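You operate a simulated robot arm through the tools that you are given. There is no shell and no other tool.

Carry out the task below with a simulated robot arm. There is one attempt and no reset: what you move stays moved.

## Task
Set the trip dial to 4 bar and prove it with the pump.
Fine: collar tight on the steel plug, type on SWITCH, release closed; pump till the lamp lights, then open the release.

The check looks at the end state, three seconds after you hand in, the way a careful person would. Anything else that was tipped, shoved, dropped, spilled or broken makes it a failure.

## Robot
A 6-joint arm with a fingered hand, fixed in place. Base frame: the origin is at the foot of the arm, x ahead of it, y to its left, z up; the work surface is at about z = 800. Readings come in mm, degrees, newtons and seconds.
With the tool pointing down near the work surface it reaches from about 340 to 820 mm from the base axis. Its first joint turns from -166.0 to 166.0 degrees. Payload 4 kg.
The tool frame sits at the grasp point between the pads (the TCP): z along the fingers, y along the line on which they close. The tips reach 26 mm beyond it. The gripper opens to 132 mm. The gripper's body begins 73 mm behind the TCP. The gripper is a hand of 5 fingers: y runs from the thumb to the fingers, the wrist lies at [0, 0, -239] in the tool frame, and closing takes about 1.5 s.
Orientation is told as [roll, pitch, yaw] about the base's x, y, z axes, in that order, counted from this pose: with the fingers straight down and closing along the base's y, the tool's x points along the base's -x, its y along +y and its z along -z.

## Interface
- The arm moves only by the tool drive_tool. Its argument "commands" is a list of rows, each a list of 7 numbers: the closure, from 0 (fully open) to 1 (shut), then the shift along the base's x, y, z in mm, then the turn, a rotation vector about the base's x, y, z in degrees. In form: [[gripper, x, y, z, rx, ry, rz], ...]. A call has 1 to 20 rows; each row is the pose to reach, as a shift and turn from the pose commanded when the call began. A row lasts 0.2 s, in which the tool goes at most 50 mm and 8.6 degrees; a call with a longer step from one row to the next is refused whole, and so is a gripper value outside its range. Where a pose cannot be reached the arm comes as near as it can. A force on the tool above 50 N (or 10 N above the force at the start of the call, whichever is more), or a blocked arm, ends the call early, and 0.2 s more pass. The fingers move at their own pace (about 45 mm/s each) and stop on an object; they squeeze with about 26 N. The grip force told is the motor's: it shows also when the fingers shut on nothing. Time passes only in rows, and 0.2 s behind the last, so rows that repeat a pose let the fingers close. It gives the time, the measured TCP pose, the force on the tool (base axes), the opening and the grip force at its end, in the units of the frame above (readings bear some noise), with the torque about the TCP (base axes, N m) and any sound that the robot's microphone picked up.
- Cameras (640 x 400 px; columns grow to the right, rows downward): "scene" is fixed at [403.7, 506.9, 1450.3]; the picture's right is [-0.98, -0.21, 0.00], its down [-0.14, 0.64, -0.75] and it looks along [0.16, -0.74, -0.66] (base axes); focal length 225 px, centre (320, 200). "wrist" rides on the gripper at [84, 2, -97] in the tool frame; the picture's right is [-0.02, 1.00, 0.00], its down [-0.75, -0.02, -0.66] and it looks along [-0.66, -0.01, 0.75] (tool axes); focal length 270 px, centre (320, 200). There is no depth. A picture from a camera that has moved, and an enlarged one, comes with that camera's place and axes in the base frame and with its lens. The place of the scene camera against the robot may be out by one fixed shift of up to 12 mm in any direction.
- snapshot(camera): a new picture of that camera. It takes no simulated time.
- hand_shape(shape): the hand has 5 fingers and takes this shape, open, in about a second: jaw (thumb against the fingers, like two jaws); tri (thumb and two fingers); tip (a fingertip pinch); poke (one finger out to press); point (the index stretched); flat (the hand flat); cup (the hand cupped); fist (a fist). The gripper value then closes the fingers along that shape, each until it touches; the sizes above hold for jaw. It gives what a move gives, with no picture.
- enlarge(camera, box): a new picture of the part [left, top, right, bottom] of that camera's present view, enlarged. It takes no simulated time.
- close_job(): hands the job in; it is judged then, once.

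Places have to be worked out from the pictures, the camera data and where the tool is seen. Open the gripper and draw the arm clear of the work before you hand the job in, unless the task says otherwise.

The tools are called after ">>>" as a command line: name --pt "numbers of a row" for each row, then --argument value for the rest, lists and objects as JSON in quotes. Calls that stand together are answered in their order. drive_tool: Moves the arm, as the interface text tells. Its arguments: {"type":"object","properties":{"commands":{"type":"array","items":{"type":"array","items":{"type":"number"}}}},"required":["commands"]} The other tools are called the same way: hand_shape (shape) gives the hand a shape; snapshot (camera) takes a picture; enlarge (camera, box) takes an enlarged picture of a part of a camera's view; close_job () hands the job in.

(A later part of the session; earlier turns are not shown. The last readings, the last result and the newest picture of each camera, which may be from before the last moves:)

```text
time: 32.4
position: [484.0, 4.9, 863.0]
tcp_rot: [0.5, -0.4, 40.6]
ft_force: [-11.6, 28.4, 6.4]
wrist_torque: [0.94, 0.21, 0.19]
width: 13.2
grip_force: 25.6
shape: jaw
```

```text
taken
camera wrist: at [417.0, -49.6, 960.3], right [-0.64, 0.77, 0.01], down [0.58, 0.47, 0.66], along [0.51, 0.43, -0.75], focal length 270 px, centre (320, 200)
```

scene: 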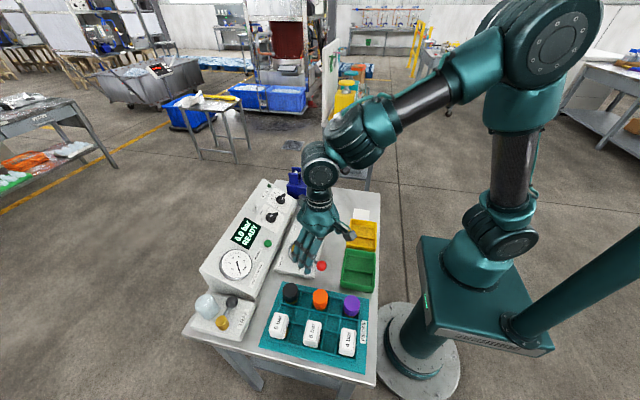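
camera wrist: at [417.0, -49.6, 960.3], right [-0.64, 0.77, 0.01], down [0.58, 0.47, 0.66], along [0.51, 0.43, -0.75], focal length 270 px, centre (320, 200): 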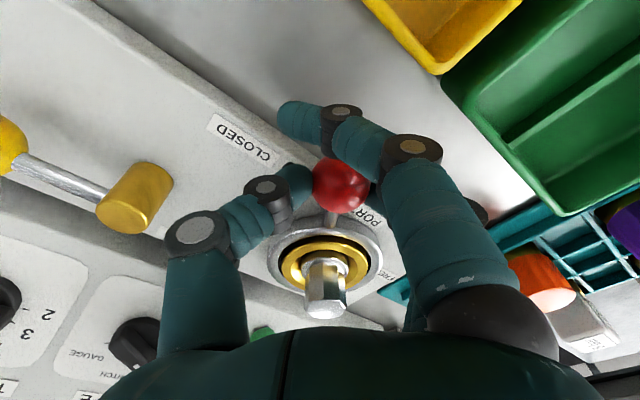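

The force rose to 31 N over 10 mm while the ball stayed put, so the collar is hard against its TIGHT stop. I let go and lift clear.

>>> drive_tool --pt "0.58 0 0 0 0 0 0" --pt "0.58 0 0 0 0 0 0" --pt "0.58 0 0 0 0 0 0" --pt "0.58 -5 7 0 0 0 0" --pt "0.58 -5 7 15 0 0 0" --pt "0.58 -5 7 40 0 0 0" --pt "0.58 -5 7 75 0 0 0" --pt "0.58 -5 7 115 0 0 -5" --pt "0.58 -5 7 115 0 0 -5"

>>> snapshot --camera "wrist"

>>> enlarge --camera "scene" --box '[260, 190, 360, 290]'

```text
time: 34.4
position: [478.2, 10.0, 981.5]
tcp_rot: [0.4, -0.3, 35.4]
ft_force: [-1.0, 0.0, -0.4]
wrist_torque: [0.0, 0.02, -0.01]
width: 54.9
grip_force: 0.1
shape: jaw
```

```text
taken
camera wrist: at [407.9, -38.4, 1078.0], right [-0.56, 0.83, 0.01], down [0.62, 0.42, 0.66], along [0.55, 0.38, -0.75], focal length 270 px, centre (320, 200)
```

wrist: 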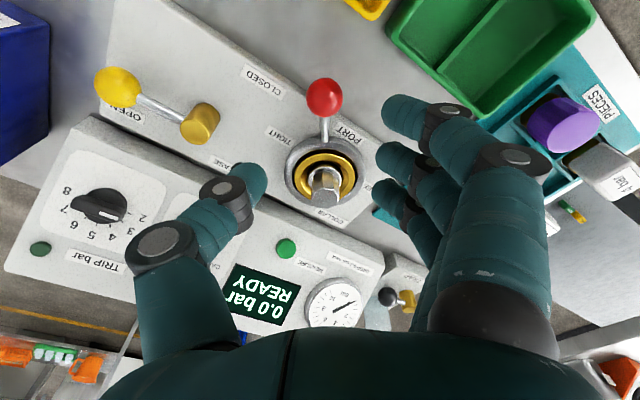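

```text
4.00 times, centred on (310, 240) of scene
camera zoom: at [403.7, 506.9, 1450.3], right [-0.98, -0.21, 0.0], down [-0.14, 0.64, -0.75], along [0.16, -0.74, -0.66], focal length 900 px, centre (360, 40)
```

zoom: 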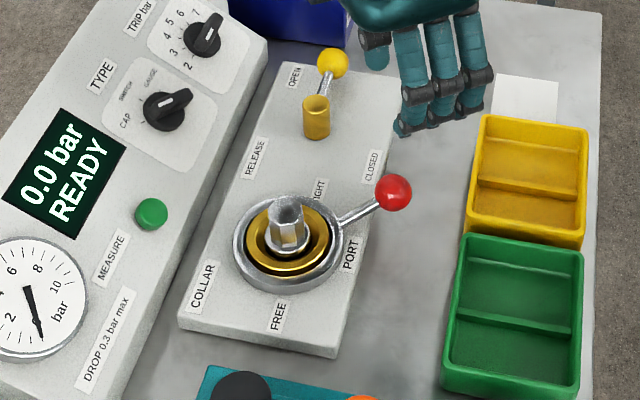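

The collar lever now points at the TIGHT side and holds. Next is TYPE: its ridge top is at about (681,-14,885) on the 39° slope, with the ridge 60° from SWITCH. I move in front of it at a safe height with yaw 60°, then tilt the tool 39° onto the knob axis.

>>> drive_tool --pt "0.6 28 -5 0 0 0 5" --pt "0.6 56 -10 0 0 0 10" --pt "0.6 84 -14 0 0 0 15" --pt "0.6 112 -19 0 0 0 20" --pt "0.6 140 -24 0 0 0 24.6" --pt "0.6 140 -24 0 0 0 24.6"

>>> drive_tool --pt "0.6 0 0 0 0 -7.8 0" --pt "0.6 0 0 0 0 -15.6 0" --pt "0.6 0 0 0 0 -23.4 0" --pt "0.6 0 0 0 0 -31.2 0" --pt "0.6 0 0 0 0 -39 0" --pt "0.6 0 0 0 0 -39 0"

>>> snapshot --camera "wrist"

>>> snapshot --camera "scene"

```text
time: 35.8
position: [618.7, -13.0, 976.9]
tcp_rot: [0.4, -0.4, 60.0]
ft_force: [-0.7, -0.5, -1.6]
wrist_torque: [0.01, 0.04, 0.01]
width: 53.2
grip_force: 0.1
shape: jaw
```

```text
time: 37.2
position: [617.1, -13.5, 977.9]
tcp_rot: [-34.8, -18.5, 66.2]
ft_force: [0.3, 0.3, 0.4]
wrist_torque: [-0.02, 0.02, 0.0]
width: 53.0
grip_force: 0.0
shape: jaw
```

```text
taken
camera wrist: at [522.7, -86.6, 1025.1], right [-0.67, 0.52, -0.53], down [-0.11, 0.64, 0.76], along [0.73, 0.57, -0.37], focal length 270 px, centre (320, 200)
```

wrist: 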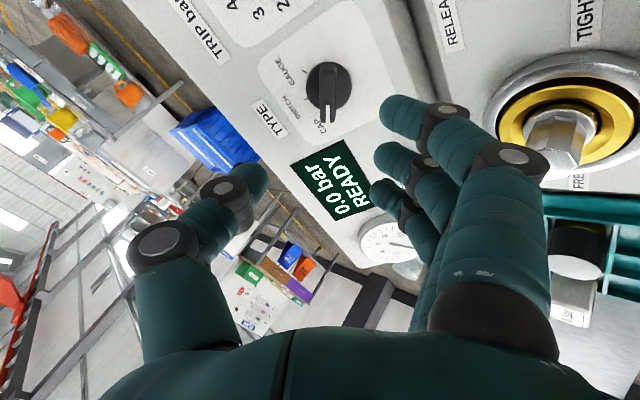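

```text
taken
```

scene: 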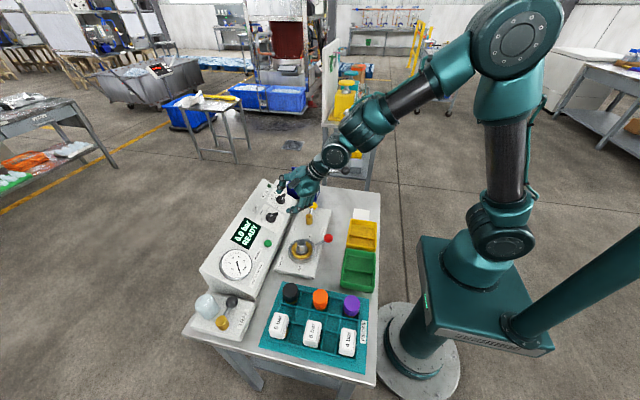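

The tool axis is now along the face normal, and the ridge looks aligned with the hand. I zoom in on the TYPE knob to refine its place.

>>> enlarge --camera "wrist" --box '[250, 30, 410, 150]'

>>> enlarge --camera "scene" --box '[240, 170, 340, 240]'

```text
3.33 times, centred on (330, 90) of wrist
camera zoom: at [522.7, -86.6, 1025.1], right [-0.67, 0.52, -0.53], down [-0.11, 0.64, 0.76], along [0.73, 0.57, -0.37], focal length 901 px, centre (287, 567)
```

zoom: 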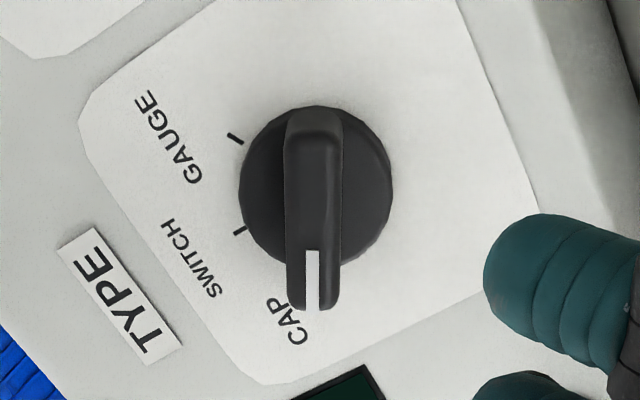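

```text
5.71 times, centred on (290, 205) of scene
camera zoom: at [403.7, 506.9, 1450.3], right [-0.98, -0.21, 0.0], down [-0.14, 0.64, -0.75], along [0.16, -0.74, -0.66], focal length 1286 px, centre (491, 171)
```

zoom: 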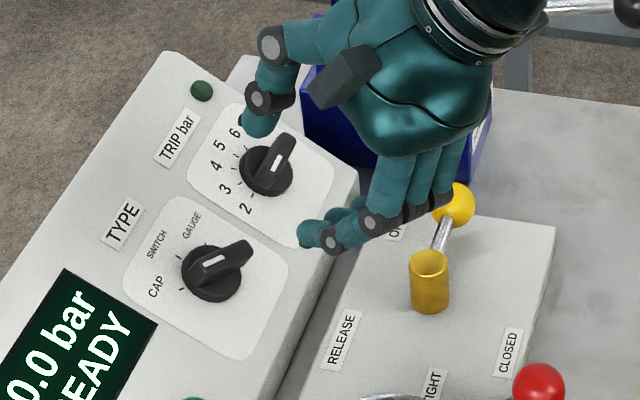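

This view gives the TYPE ridge centre at about (679,-16,883), with the ridge about 42 mm long and 12 mm wide, aligned with the hand. I line up on its axis and approach to about 40 mm above its top first.

>>> drive_tool --pt "0.6 8 -0.5 -16 0 0 0" --pt "0.6 16 -1 -32 0 0 0" --pt "0.6 23.5 -1.5 -48.4 0 0 0" --pt "0.6 36 -1.5 -63.5 0 0 0" --pt "0.6 36 -1.5 -63.5 0 0 0"

>>> snapshot --camera "wrist"

>>> enlarge --camera "scene" --box '[240, 170, 340, 240]'

```text
time: 38.4
position: [654.5, -14.1, 914.0]
tcp_rot: [-34.7, -18.7, 66.1]
ft_force: [-0.4, -0.1, 0.7]
wrist_torque: [0.02, 0.01, -0.03]
width: 53.2
grip_force: 0.0
shape: jaw
```

```text
taken
camera wrist: at [558.8, -88.2, 961.0], right [-0.67, 0.52, -0.53], down [-0.11, 0.64, 0.76], along [0.73, 0.57, -0.37], focal length 270 px, centre (320, 200)
```

wrist: 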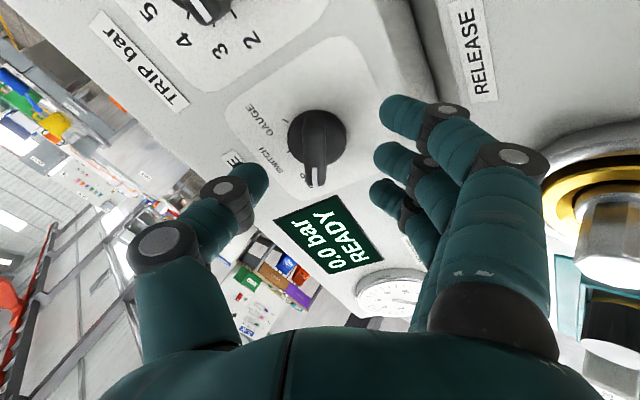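

```text
5.71 times, centred on (290, 205) of scene
camera zoom: at [403.7, 506.9, 1450.3], right [-0.98, -0.21, 0.0], down [-0.14, 0.64, -0.75], along [0.16, -0.74, -0.66], focal length 1286 px, centre (491, 171)
```

zoom: 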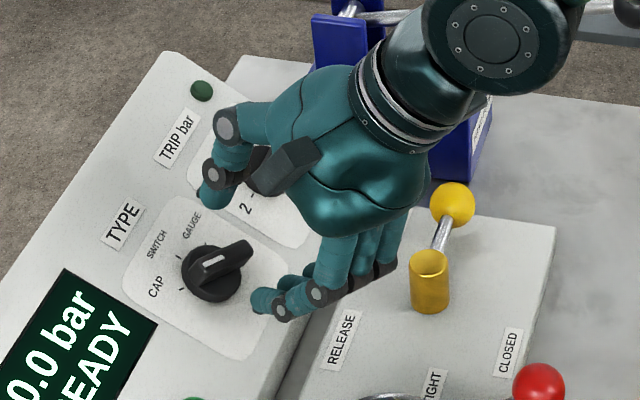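

I zoom in to check that the ridge centre lies on the tool axis before the final approach.

>>> enlarge --camera "wrist" --box '[260, 90, 380, 210]'

```text
3.33 times, centred on (320, 150) of wrist
camera zoom: at [558.8, -88.2, 961.0], right [-0.67, 0.52, -0.53], down [-0.11, 0.64, 0.76], along [0.73, 0.57, -0.37], focal length 901 px, centre (320, 367)
```

zoom: 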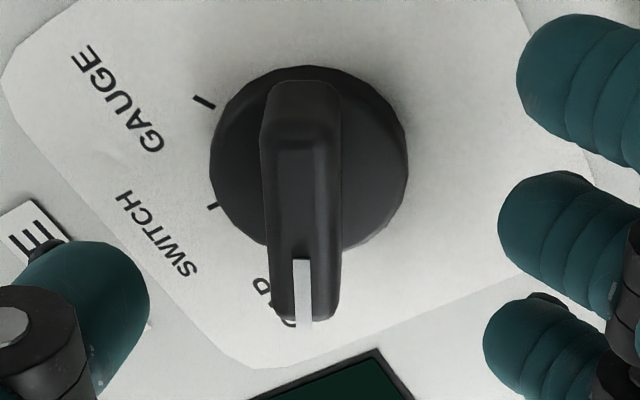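

The ridge centre is at (679.4,-16.7,883.3), within a millimetre or two of the tool axis. I advance about 31 mm along the axis so the tips straddle the ridge.

>>> drive_tool --pt "0.6 7 -0.8 -7.5 0 0 0" --pt "0.6 14 -0.8 -15.5 0 0 0" --pt "0.6 20.8 -0.8 -23.5 0 0 0" --pt "0.6 20.8 -0.8 -23.5 0 0 0"

>>> snapshot --camera "wrist"

>>> enlarge --camera "scene" --box '[240, 170, 340, 240]'

```text
time: 39.4
position: [674.7, -16.8, 888.8]
tcp_rot: [-34.7, -18.5, 66.0]
ft_force: [-1.2, 0.1, 0.7]
wrist_torque: [0.0, 0.02, -0.01]
width: 53.2
grip_force: 0.0
shape: jaw
```

```text
taken
camera wrist: at [580.5, -89.8, 937.2], right [-0.67, 0.52, -0.53], down [-0.11, 0.64, 0.76], along [0.73, 0.57, -0.37], focal length 270 px, centre (320, 200)
```

wrist: 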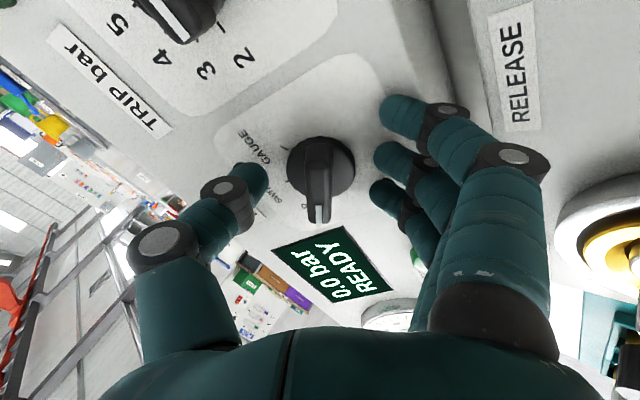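

```text
5.71 times, centred on (290, 205) of scene
camera zoom: at [403.7, 506.9, 1450.3], right [-0.98, -0.21, 0.0], down [-0.14, 0.64, -0.75], along [0.16, -0.74, -0.66], focal length 1286 px, centre (491, 171)
```

zoom: 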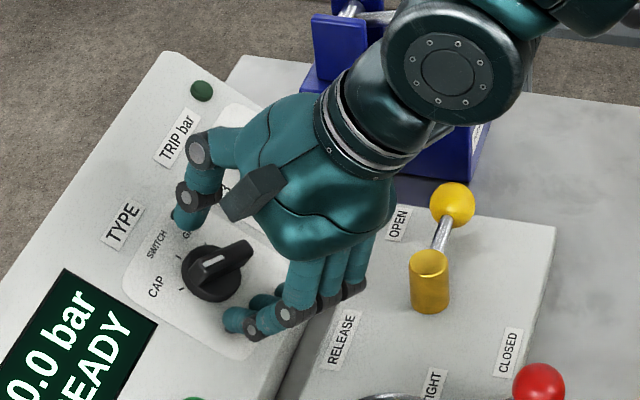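

The knob sits between thumb and fingers. I close on the ridge.

>>> drive_tool --pt "1 0 0 0 0 0 0" --pt "1 0 0 0 0 0 0" --pt "1 0 0 0 0 0 0" --pt "1 0 0 0 0 0 0" --pt "1 0 0 0 0 0 0"

>>> snapshot --camera "wrist"

>>> enlarge --camera "scene" --box '[240, 170, 340, 240]'

```text
time: 40.6
position: [675.1, -16.1, 889.5]
tcp_rot: [-34.9, -18.6, 66.0]
ft_force: [-1.3, -1.8, 5.8]
wrist_torque: [-0.03, -0.06, -0.02]
width: 12.5
grip_force: 26.4
shape: jaw
```

```text
taken
camera wrist: at [580.7, -90.1, 937.9], right [-0.67, 0.52, -0.53], down [-0.11, 0.64, 0.76], along [0.74, 0.57, -0.37], focal length 270 px, centre (320, 200)
```

wrist: 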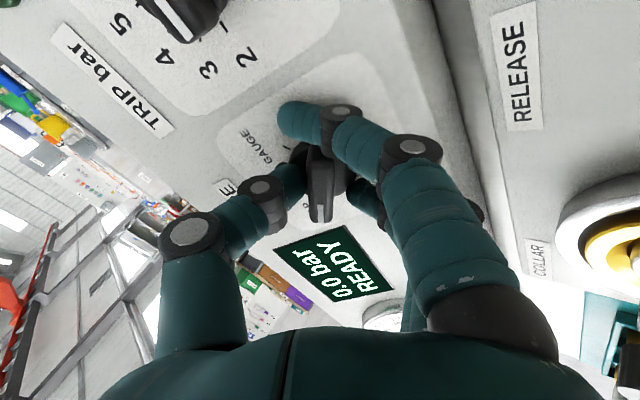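

```text
5.71 times, centred on (290, 205) of scene
camera zoom: at [403.7, 506.9, 1450.3], right [-0.98, -0.21, 0.0], down [-0.14, 0.64, -0.75], along [0.16, -0.74, -0.66], focal length 1286 px, centre (491, 171)
```

zoom: 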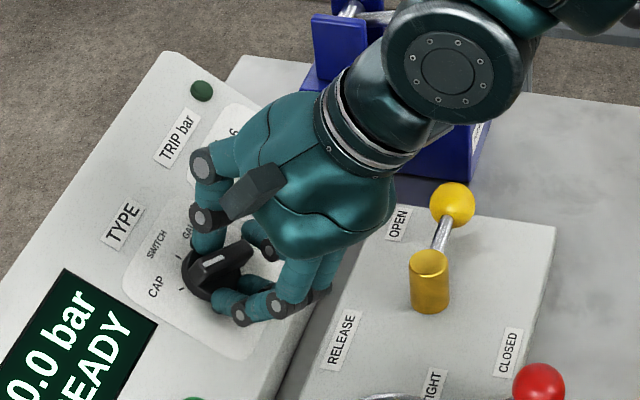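

The grip reads 12.5 mm, the ridge width, so the knob is held. I turn the tool 30° clockwise about the face normal first and watch the torque.

>>> drive_tool --pt "1 0 0 0 3.15 0 -3.89" --pt "1 0 0 0 6.29 0 -7.77" --pt "1 0 0 0 9.44 0 -11.66" --pt "1 0 0 0 12.58 0 -15.54" --pt "1 0 0 0 15.73 0 -19.43" --pt "1 0 0 0 18.87 0 -23.31"

>>> snapshot --camera "wrist"

>>> enlarge --camera "scene" --box '[240, 170, 340, 240]'

```text
time: 42.0
position: [674.9, -15.7, 890.3]
tcp_rot: [-21.6, -33.4, 36.6]
ft_force: [-11.3, -9.6, 10.4]
wrist_torque: [-0.27, -0.05, -0.21]
width: 12.0
grip_force: 24.8
shape: jaw
```

```text
taken
camera wrist: at [555.8, -57.6, 918.8], right [-0.38, 0.88, -0.3], down [0.1, 0.36, 0.93], along [0.92, 0.32, -0.22], focal length 270 px, centre (320, 200)
```

wrist: 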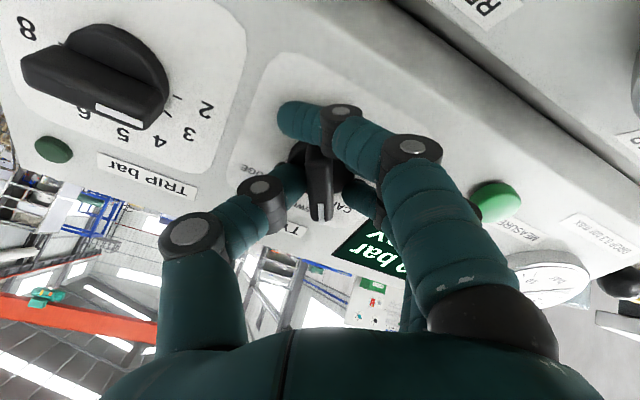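

```text
5.71 times, centred on (290, 205) of scene
camera zoom: at [403.7, 506.9, 1450.3], right [-0.98, -0.21, 0.0], down [-0.14, 0.64, -0.75], along [0.16, -0.74, -0.66], focal length 1286 px, centre (491, 171)
```

zoom: 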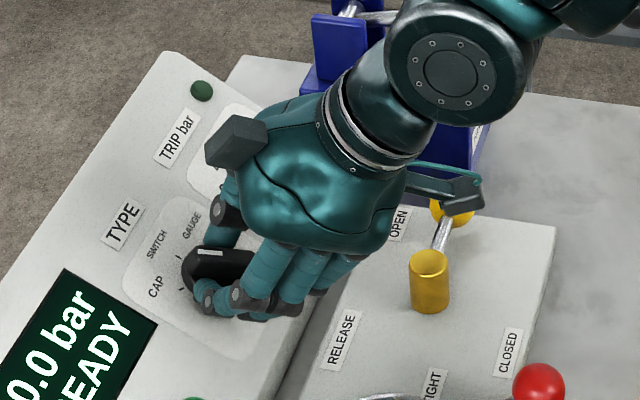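

The knob follows the hand (it looks unchanged in the wrist view), with modest torque. I turn the remaining 30°.

>>> drive_tool --pt "1 0 0 0 3.15 0 -3.89" --pt "1 0 0 0 6.29 0 -7.77" --pt "1 0 0 0 9.44 0 -11.66" --pt "1 0 0 0 12.58 0 -15.54" --pt "1 0 0 0 15.73 0 -19.43" --pt "1 0 0 0 18.87 0 -23.31" --pt "1 0 0 0 18.87 0 -23.31"

>>> snapshot --camera "wrist"

>>> enlarge --camera "scene" --box '[240, 170, 340, 240]'

```text
time: 43.6
position: [673.4, -15.5, 891.0]
tcp_rot: [0.4, -39.3, -0.1]
ft_force: [-25.8, -12.9, 12.8]
wrist_torque: [-0.51, 0.31, -0.43]
width: 12.8
grip_force: 26.0
shape: jaw
```

```text
taken
camera wrist: at [547.4, -14.5, 912.3], right [0.01, 1.0, 0.02], down [0.17, -0.02, 0.99], along [0.99, -0.01, -0.17], focal length 270 px, centre (320, 200)
```

wrist: 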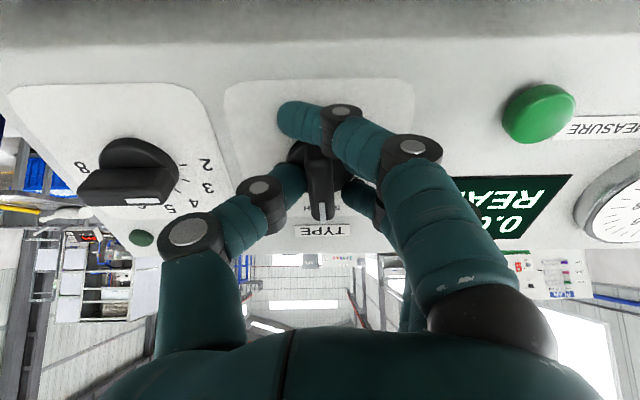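

```text
5.71 times, centred on (290, 205) of scene
camera zoom: at [403.7, 506.9, 1450.3], right [-0.98, -0.21, 0.0], down [-0.14, 0.64, -0.75], along [0.16, -0.74, -0.66], focal length 1286 px, centre (491, 171)
```

zoom: 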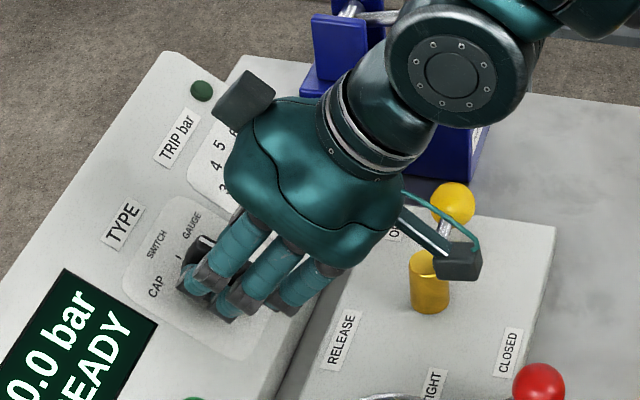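

The tool has turned the full 60°, so the pointer should be at SWITCH. I open the hand to 53 mm and back off along the axis to see it.

>>> drive_tool --pt "0.6 0 0 0 0 0 0" --pt "0.6 0 0 0 0 0 0" --pt "0.6 0 0 0 0 0 0" --pt "0.6 -8 0 10 0 0 0" --pt "0.6 -20 0 24 0 0 0" --pt "0.6 -38 0 47 0 0 0" --pt "0.6 -50 0 62 0 0 0" --pt "0.6 -50 0 62 0 0 0"

>>> snapshot --camera "wrist"

>>> enlarge --camera "scene" --box '[240, 170, 340, 240]'

```text
time: 45.4
position: [624.5, -14.8, 951.4]
tcp_rot: [0.4, -39.3, 0.0]
ft_force: [0.0, 0.6, -0.1]
wrist_torque: [0.02, -0.01, 0.02]
width: 52.3
grip_force: 0.0
shape: jaw
```

```text
taken
camera wrist: at [497.8, -15.0, 973.6], right [0.01, 1.0, 0.02], down [0.17, -0.02, 0.99], along [0.99, -0.01, -0.17], focal length 270 px, centre (320, 200)
```

wrist: 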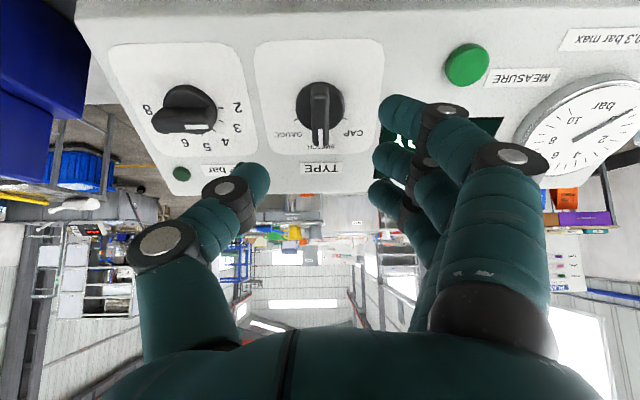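

```text
5.71 times, centred on (290, 205) of scene
camera zoom: at [403.7, 506.9, 1450.3], right [-0.98, -0.21, 0.0], down [-0.14, 0.64, -0.75], along [0.16, -0.74, -0.66], focal length 1286 px, centre (491, 171)
```

zoom: 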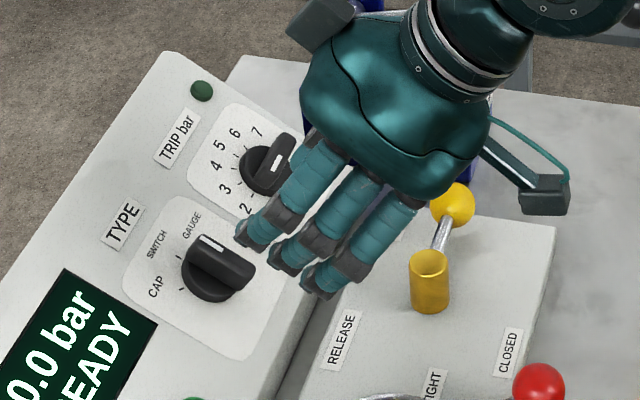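

TYPE's mark now points at SWITCH. I zoom in to check its exact angle and that TRIP was not disturbed.

>>> enlarge --camera "wrist" --box '[90, 30, 390, 210]'

>>> enlarge --camera "wrist" --box '[255, 50, 385, 170]'

```text
2.13 times, centred on (240, 120) of wrist
camera zoom: at [497.8, -15.0, 973.6], right [0.01, 1.0, 0.02], down [0.17, -0.02, 0.99], along [0.99, -0.01, -0.17], focal length 577 px, centre (491, 371)
```

zoom: 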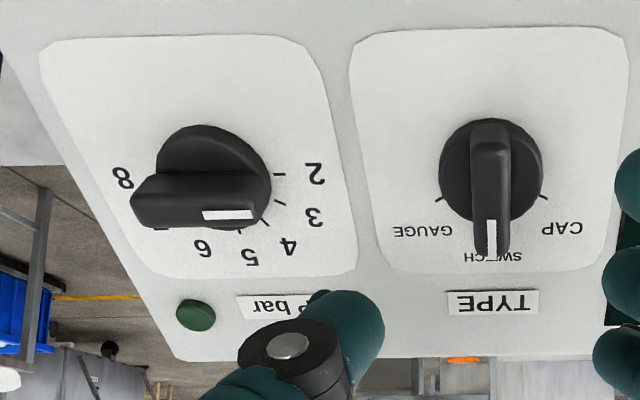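

```text
3.33 times, centred on (320, 110) of wrist
camera zoom: at [497.8, -15.0, 973.6], right [0.01, 1.0, 0.02], down [0.17, -0.02, 0.99], along [0.99, -0.01, -0.17], focal length 901 px, centre (320, 500)
```

zoom: 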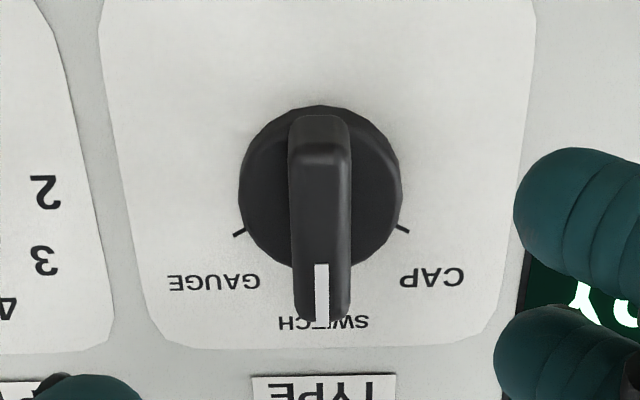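

TYPE stands squarely on SWITCH, and TRIP is still on 2. For TRIP the ridge lies along y, so I turn the hand to 90° about the normal while moving in front of TRIP, at about 110 mm off its top.

>>> drive_tool --pt "0.6 -5 -5 6 -4.73 0 5.82" --pt "0.6 -10 -12 12 -9.47 0 11.63" --pt "0.6 -15 -22 19 -14.2 0 17.45" --pt "0.6 -15 -32 19 -18.93 0 23.27" --pt "0.6 -15 -42 19 -23.67 0 29.08" --pt "0.6 -15 -52 19 -28.4 0 34.9" --pt "0.6 -15 -62 19 -33.13 0 40.72" --pt "0.6 -15 -72 19 -37.87 0 46.53" --pt "0.6 -15 -82 19 -42.6 0 52.35" --pt "0.6 -15 -92 19 -47.33 0 58.17" --pt "0.6 -15 -101 19 -52.07 0 63.98" --pt "0.6 -15 -101 19 -56.8 0 69.8" --pt "0.6 -15 -101 19 -56.8 0 69.8"

>>> snapshot --camera "wrist"

>>> enlarge --camera "scene" --box '[240, 130, 380, 240]'

```text
time: 48.2
position: [608.4, 4.1, 962.6]
tcp_rot: [-39.3, -0.9, 84.3]
ft_force: [-0.3, 0.3, 0.3]
wrist_torque: [0.0, 0.0, 0.01]
width: 52.5
grip_force: 0.1
shape: jaw
out of reach, approached as far as the arm can: row 10, 11, 12, 13
```

```text
taken
camera wrist: at [536.9, -76.0, 1035.5], right [-0.77, 0.11, -0.63], down [-0.33, 0.78, 0.53], along [0.55, 0.62, -0.56], focal length 270 px, centre (320, 200)
```

wrist: 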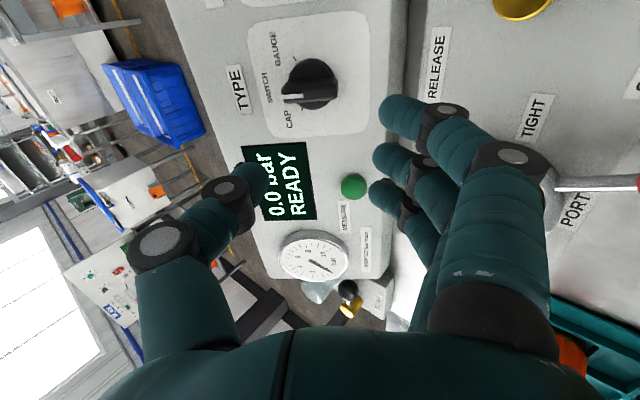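

```text
3.64 times, centred on (310, 185) of scene
camera zoom: at [403.7, 506.9, 1450.3], right [-0.98, -0.21, 0.0], down [-0.14, 0.64, -0.75], along [0.16, -0.74, -0.66], focal length 818 px, centre (356, 254)
```

zoom: 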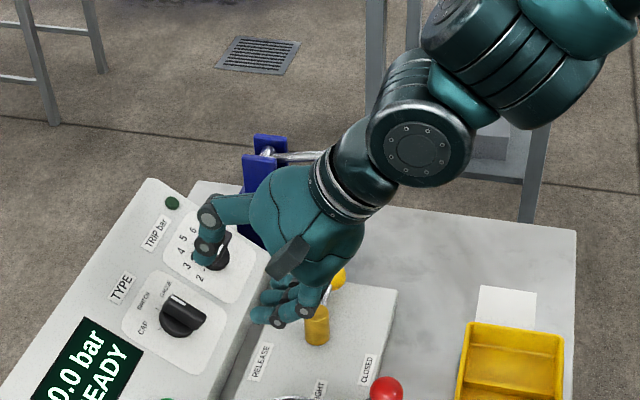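

The arm could not reach 90° yaw there: it ended at y≈4, yaw 84°, a wrist limit. I take the turn back by 24° in small rows, which is reachable and clear of everything, and then check where the tool is.

>>> drive_tool --pt "0.6 0 0 0 3.78 0 -4.66" --pt "0.6 0 0 0 7.57 0 -9.31" --pt "0.6 0 0 0 11.36 0 -13.97" --pt "0.6 0 0 0 15.14 0 -18.62" --pt "0.6 0 0 0 15.14 0 -18.62" --pt "0.6 0 0 0 15.14 0 -18.62"

>>> snapshot --camera "wrist"

>>> snapshot --camera "scene"

```text
time: 49.6
position: [610.6, 3.4, 958.9]
tcp_rot: [-35.2, -15.7, 64.7]
ft_force: [0.6, -0.3, 0.0]
wrist_torque: [0.02, 0.01, 0.02]
width: 52.3
grip_force: 0.0
shape: jaw
```

```text
taken
camera wrist: at [514.2, -64.7, 1011.5], right [-0.66, 0.51, -0.55], down [-0.09, 0.68, 0.73], along [0.74, 0.53, -0.41], focal length 270 px, centre (320, 200)
```

wrist: 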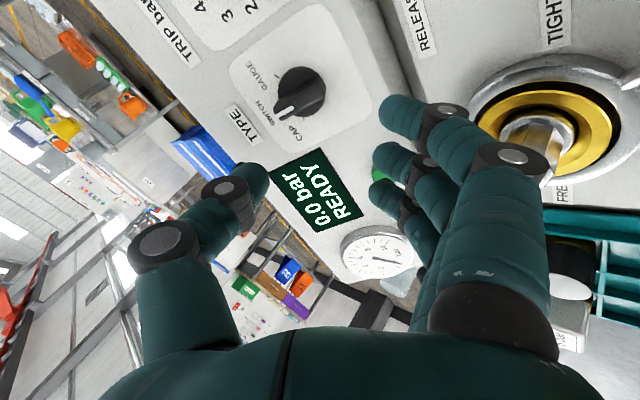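

```text
taken
```

scene: 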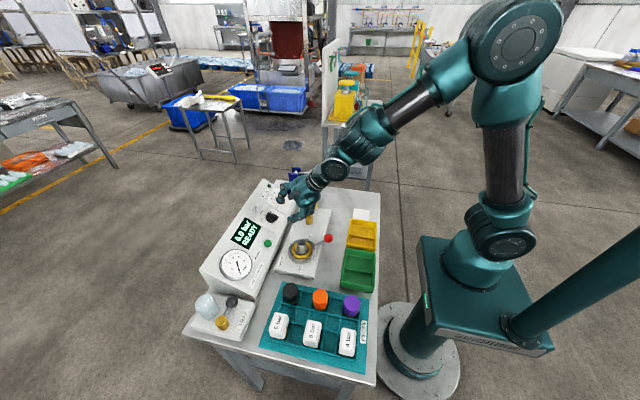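

The commanded pose became the reached one, so control is consistent: the hand is at (610.6,3.4,958.9), yaw about 60° about the normal, 3° off axis. I fix that tilt, set yaw 68° (reachable), and slide over to TRIP at 100 mm stand-off. Closing will draw the ridge into line.

>>> drive_tool --pt "0.6 2 -24 0 -0.62 -0.19 1.61" --pt "0.6 3 -48 1 -1.24 -0.38 3.22" --pt "0.6 5 -72 1 -1.85 -0.57 4.83" --pt "0.6 6 -96 2 -2.47 -0.76 6.44" --pt "0.6 7 -119.4 2 -3.09 -0.95 8.05" --pt "0.6 7 -119.4 2 -3.09 -0.95 8.05"

>>> snapshot --camera "wrist"

>>> enlarge --camera "scene" --box '[240, 130, 380, 240]'

```text
time: 51.0
position: [618.7, -116.3, 958.4]
tcp_rot: [-37.3, -13.1, 73.5]
ft_force: [0.7, 0.4, 0.0]
wrist_torque: [-0.01, -0.02, -0.03]
width: 52.4
grip_force: 0.1
shape: jaw
```

```text
taken
camera wrist: at [531.8, -194.7, 1014.3], right [-0.72, 0.38, -0.59], down [-0.2, 0.7, 0.69], along [0.67, 0.61, -0.43], focal length 270 px, centre (320, 200)
```

wrist: 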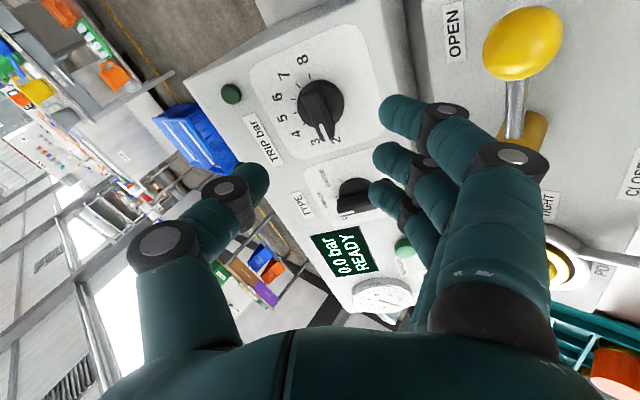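

```text
3.64 times, centred on (310, 185) of scene
camera zoom: at [403.7, 506.9, 1450.3], right [-0.98, -0.21, 0.0], down [-0.14, 0.64, -0.75], along [0.16, -0.74, -0.66], focal length 818 px, centre (356, 254)
```

zoom: 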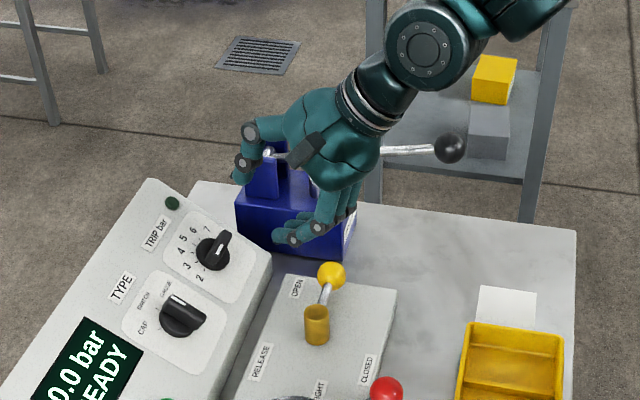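

Reached. I zoom in on TRIP to fix its centre and see the ridge's angle against the hand.

>>> enlarge --camera "wrist" --box '[240, 40, 400, 160]'

```text
3.33 times, centred on (320, 100) of wrist
camera zoom: at [531.8, -194.7, 1014.3], right [-0.72, 0.38, -0.59], down [-0.2, 0.7, 0.69], along [0.67, 0.61, -0.43], focal length 901 px, centre (320, 533)
```

zoom: 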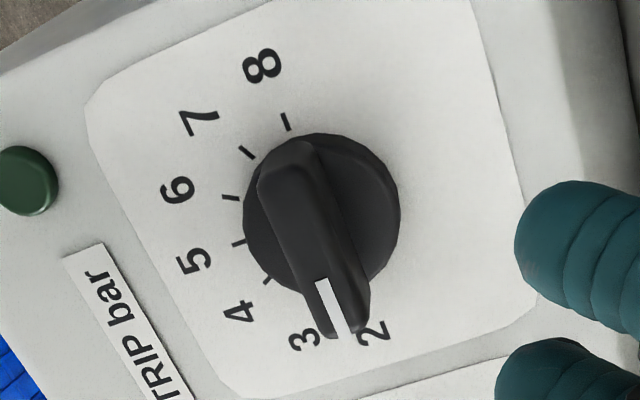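

TRIP's ridge centre is at about (679.6,-116.9,883.4), angle about 88°, i.e. on 2. I advance along the axis to the same depth that worked for TYPE.

>>> drive_tool --pt "0.6 15 0.3 -19 0 0 0" --pt "0.6 30 0.6 -38 0 0 0" --pt "0.6 43 1 -54.5 0 0 0" --pt "0.6 49 1 -62 0 0 0" --pt "0.6 54.7 1 -69.3 0 0 0" --pt "0.6 54.7 1 -69.3 0 0 0"

>>> snapshot --camera "wrist"

>>> enlarge --camera "scene" --box '[240, 130, 380, 240]'

```text
time: 52.4
position: [671.0, -112.7, 888.2]
tcp_rot: [-37.2, -13.1, 73.5]
ft_force: [-0.2, -0.4, -0.6]
wrist_torque: [0.0, -0.02, 0.01]
width: 52.1
grip_force: 0.0
shape: jaw
```

```text
taken
camera wrist: at [585.2, -191.3, 943.8], right [-0.72, 0.38, -0.59], down [-0.2, 0.7, 0.69], along [0.67, 0.61, -0.43], focal length 270 px, centre (320, 200)
```

wrist: 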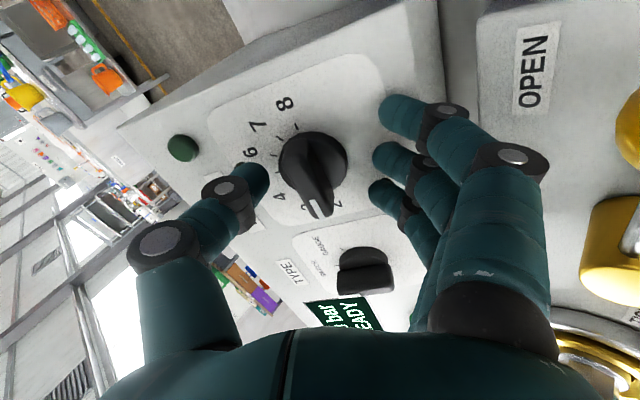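

```text
3.64 times, centred on (310, 185) of scene
camera zoom: at [403.7, 506.9, 1450.3], right [-0.98, -0.21, 0.0], down [-0.14, 0.64, -0.75], along [0.16, -0.74, -0.66], focal length 818 px, centre (356, 254)
```

zoom: 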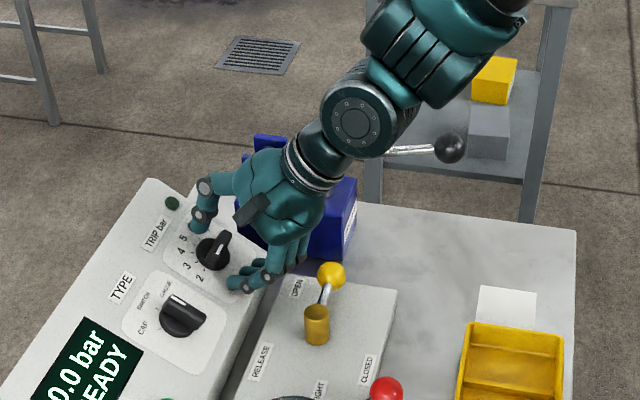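

The tool is about 2.5 mm off in y from the knob axis, so I shift that and then close on the ridge.

>>> drive_tool --pt "0.6 1 -2.5 1 0 0 0" --pt "0.6 1 -2.5 1 0 0 0" --pt "1 1 -2.5 1 0 0 0" --pt "1 1 -2.5 1 0 0 0" --pt "1 1 -2.5 1 0 0 0" --pt "1 1 -2.5 1 0 0 0" --pt "1 1 -2.5 1 0 0 0"

>>> snapshot --camera "wrist"

>>> enlarge --camera "scene" --box '[250, 160, 330, 230]'

```text
time: 54.0
position: [674.9, -115.2, 890.4]
tcp_rot: [-37.4, -13.1, 73.4]
ft_force: [2.3, -2.0, 4.3]
wrist_torque: [-0.01, -0.04, 0.0]
width: 10.8
grip_force: 25.8
shape: jaw
```

```text
taken
camera wrist: at [587.8, -193.9, 945.7], right [-0.72, 0.38, -0.59], down [-0.2, 0.7, 0.69], along [0.67, 0.61, -0.43], focal length 270 px, centre (320, 200)
```

wrist: 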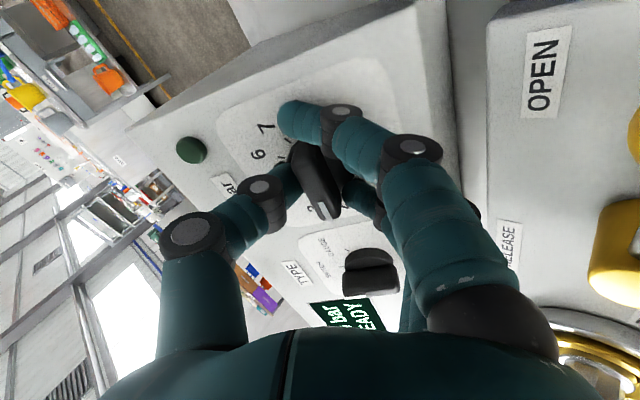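

```text
5.71 times, centred on (290, 195) of scene
camera zoom: at [403.7, 506.9, 1450.3], right [-0.98, -0.21, 0.0], down [-0.14, 0.64, -0.75], along [0.16, -0.74, -0.66], focal length 1286 px, centre (491, 229)
```

zoom: 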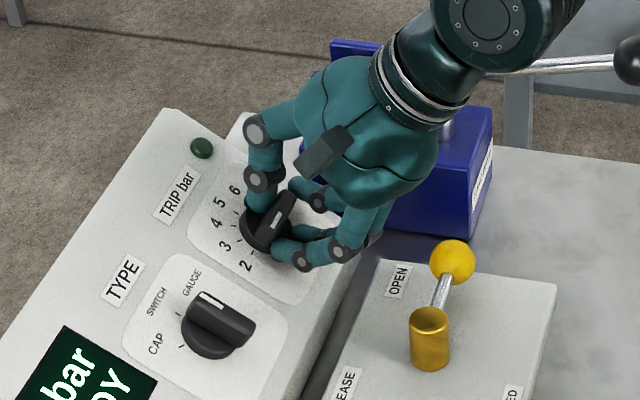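

The ridge is gripped, still roughly 20° off the hand's axis. I turn the hand 30° clockwise about the normal and see how the pointer follows.

>>> drive_tool --pt "1 0 0 0 3.15 0 -3.89" --pt "1 0 0 0 6.29 0 -7.77" --pt "1 0 0 0 9.44 0 -11.66" --pt "1 0 0 0 12.58 0 -15.54" --pt "1 0 0 0 15.73 0 -19.43" --pt "1 0 0 0 18.87 0 -23.31" --pt "1 0 0 0 18.87 0 -23.31"

>>> snapshot --camera "wrist"

>>> enlarge --camera "wrist" --box '[250, 100, 390, 230]'

>>> enlarge --camera "scene" --box '[250, 160, 330, 230]'

```text
time: 55.6
position: [673.2, -115.8, 891.4]
tcp_rot: [-27.2, -29.3, 46.1]
ft_force: [8.3, 0.8, 3.1]
wrist_torque: [0.09, -0.09, 0.09]
width: 10.3
grip_force: 26.0
shape: jaw
```

```text
taken
camera wrist: at [560.2, -167.3, 924.1], right [-0.47, 0.79, -0.39], down [0.05, 0.46, 0.89], along [0.88, 0.4, -0.26], focal length 270 px, centre (320, 200)
```

wrist: 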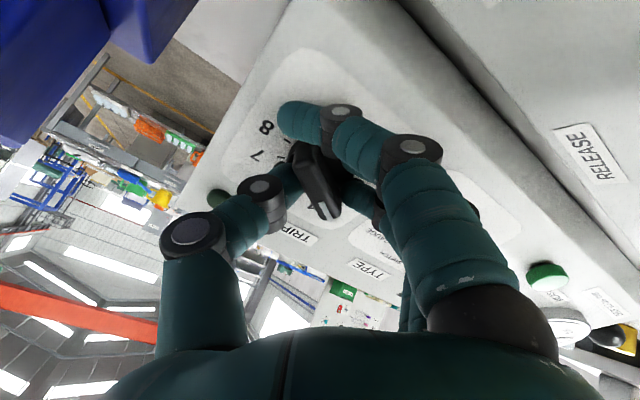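

```text
3.08 times, centred on (320, 165) of wrist
camera zoom: at [560.2, -167.3, 924.1], right [-0.47, 0.79, -0.39], down [0.05, 0.46, 0.89], along [0.88, 0.4, -0.26], focal length 832 px, centre (320, 308)
```

zoom: 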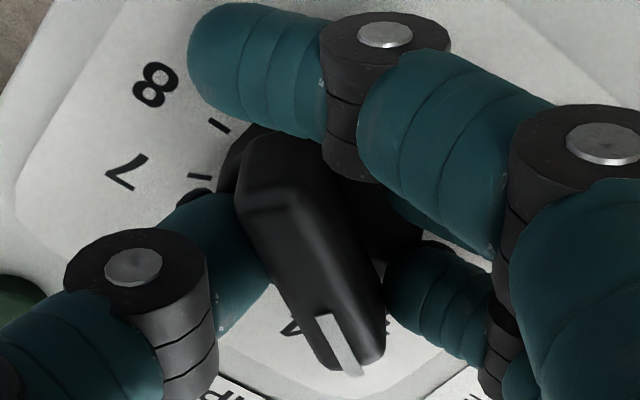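

```text
5.71 times, centred on (290, 195) of scene
camera zoom: at [403.7, 506.9, 1450.3], right [-0.98, -0.21, 0.0], down [-0.14, 0.64, -0.75], along [0.16, -0.74, -0.66], focal length 1286 px, centre (491, 229)
```

zoom: 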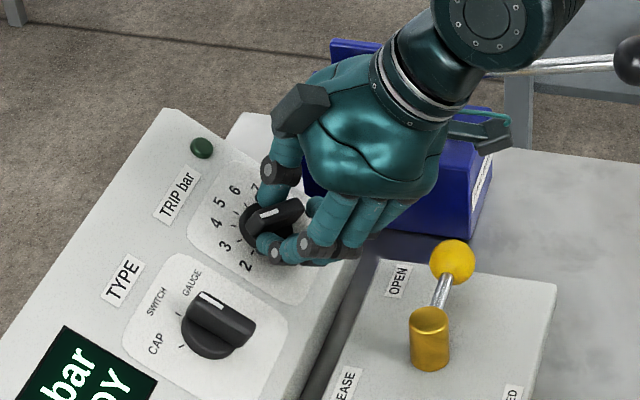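

The pointer has moved along by about 30°, to roughly 3. I turn another 30°.

>>> drive_tool --pt "1 0 0 0 3.15 0 -3.89" --pt "1 0 0 0 6.29 0 -7.77" --pt "1 0 0 0 9.44 0 -11.66" --pt "1 0 0 0 12.58 0 -15.54" --pt "1 0 0 0 15.73 0 -19.43" --pt "1 0 0 0 18.87 0 -23.31" --pt "1 0 0 0 18.87 0 -23.31"

>>> enlarge --camera "wrist" --box '[250, 100, 390, 230]'

>>> enlarge --camera "scene" --box '[250, 160, 330, 230]'

```text
time: 57.2
position: [672.2, -115.6, 890.2]
tcp_rot: [-7.4, -38.4, 11.5]
ft_force: [8.2, -2.9, -0.5]
wrist_torque: [-0.03, -0.11, -0.01]
width: 9.5
grip_force: 26.3
shape: jaw
```

```text
3.08 times, centred on (320, 165) of wrist
camera zoom: at [546.0, -127.7, 914.0], right [-0.1, 0.99, -0.09], down [0.17, 0.1, 0.98], along [0.98, 0.08, -0.18], focal length 832 px, centre (320, 308)
```

zoom: 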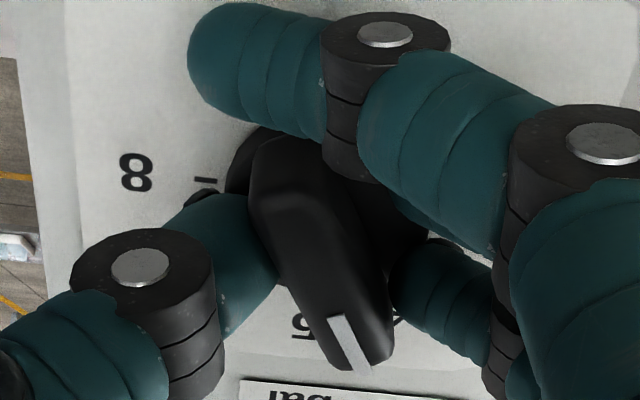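

```text
5.71 times, centred on (290, 195) of scene
camera zoom: at [403.7, 506.9, 1450.3], right [-0.98, -0.21, 0.0], down [-0.14, 0.64, -0.75], along [0.16, -0.74, -0.66], focal length 1286 px, centre (491, 229)
```

zoom: 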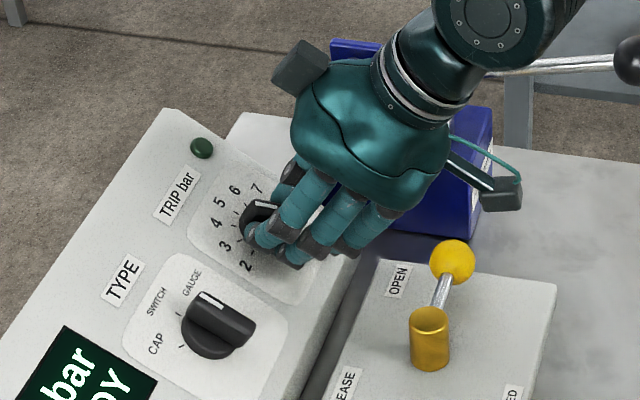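

The pointer looks near 4 but the hand hides the scale. I open and back off along the axis to read it.

>>> drive_tool --pt "0.6 0 0 0 0 0 0" --pt "0.6 0 0 0 0 0 0" --pt "0.6 0 0 0 0 0 0" --pt "0.6 -8 0 10 0 0 0" --pt "0.6 -20 0 24 0 0 0" --pt "0.6 -38 0 47 0 0 0" --pt "0.6 -50 0 62 0 0 0" --pt "0.6 -50 0 62 0 0 0"

>>> snapshot --camera "wrist"

>>> enlarge --camera "wrist" --box '[250, 40, 410, 170]'

>>> enlarge --camera "scene" --box '[250, 160, 330, 230]'

```text
time: 59.0
position: [622.3, -117.4, 952.5]
tcp_rot: [-7.4, -38.4, 11.5]
ft_force: [0.4, 0.0, -0.2]
wrist_torque: [0.0, -0.01, 0.01]
width: 52.2
grip_force: 0.2
shape: jaw
```

```text
taken
camera wrist: at [496.5, -129.4, 976.8], right [-0.1, 0.99, -0.09], down [0.17, 0.1, 0.98], along [0.98, 0.09, -0.17], focal length 270 px, centre (320, 200)
```

wrist: 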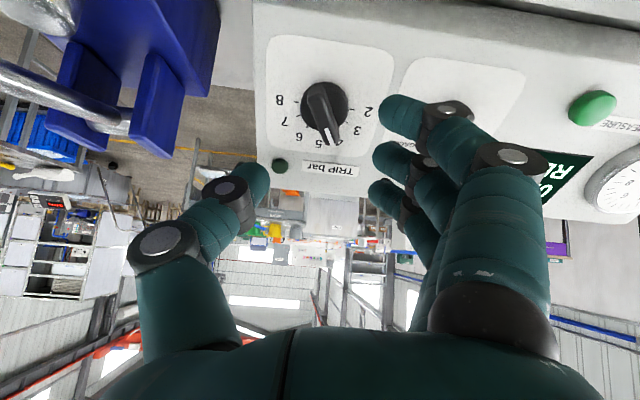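

```text
3.08 times, centred on (330, 105) of wrist
camera zoom: at [496.5, -129.4, 976.8], right [-0.1, 0.99, -0.09], down [0.17, 0.1, 0.98], along [0.98, 0.09, -0.17], focal length 832 px, centre (289, 492)
```

zoom: 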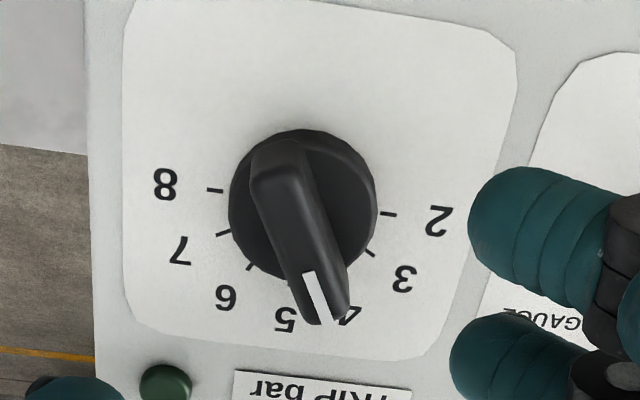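

```text
5.71 times, centred on (290, 195) of scene
camera zoom: at [403.7, 506.9, 1450.3], right [-0.98, -0.21, 0.0], down [-0.14, 0.64, -0.75], along [0.16, -0.74, -0.66], focal length 1286 px, centre (491, 229)
```

zoom: 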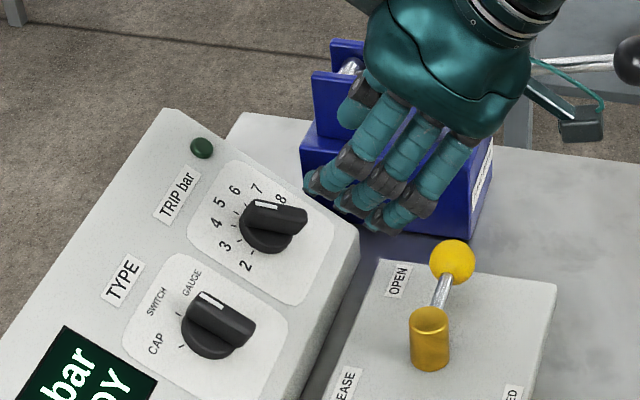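

The mark is close to 4, but the raised ridge seen at a slant leaves a few degrees of doubt. I bring the tool upright so that the camera looks straight down the knob's axis.

>>> drive_tool --pt "0.6 -5 0 9 0 7.8 0" --pt "0.6 -10 0 18 0 15.6 0" --pt "0.6 -15 1 27 0 23.4 0" --pt "0.6 -20 2 36 0 31.2 0" --pt "0.6 -24 2 44 0 38.8 0" --pt "0.6 -24 2 44 0 38.8 0"

>>> drive_tool --pt "0.6 0 0 0 0 0 -4" --pt "0.6 0 0 0 0 0 -8" --pt "0.6 0 0 0 0 0 -8"

>>> snapshot --camera "wrist"

>>> enlarge --camera "wrist" --box '[270, 150, 370, 250]'

```text
time: 60.4
position: [599.0, -113.7, 995.7]
tcp_rot: [-0.2, -0.1, 9.0]
ft_force: [-0.9, 1.4, 0.3]
wrist_torque: [-0.02, -0.02, 0.02]
width: 52.0
grip_force: 0.0
shape: jaw
```

```text
time: 61.2
position: [599.0, -113.9, 996.0]
tcp_rot: [-0.4, -0.2, 0.8]
ft_force: [-1.2, -0.9, -0.5]
wrist_torque: [0.02, -0.03, -0.04]
width: 52.1
grip_force: 0.2
shape: jaw
```

```text
taken
camera wrist: at [514.0, -113.6, 1093.7], right [0.0, 1.0, 0.0], down [0.75, 0.0, 0.66], along [0.66, -0.01, -0.75], focal length 270 px, centre (320, 200)
```

wrist: 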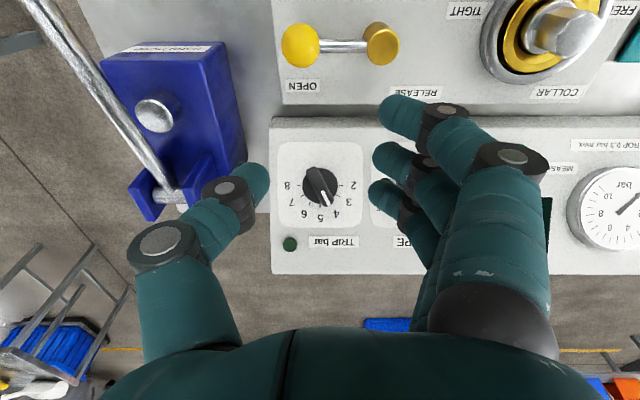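

```text
4.00 times, centred on (320, 200) of wrist
camera zoom: at [514.0, -113.6, 1093.7], right [0.0, 1.0, 0.0], down [0.75, 0.0, 0.66], along [0.66, -0.01, -0.75], focal length 1081 px, centre (320, 200)
```

zoom: 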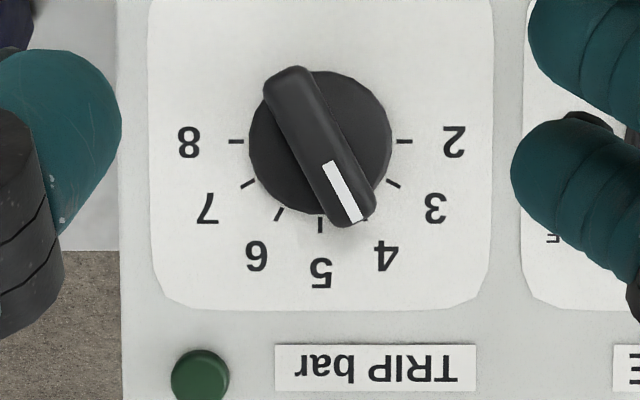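

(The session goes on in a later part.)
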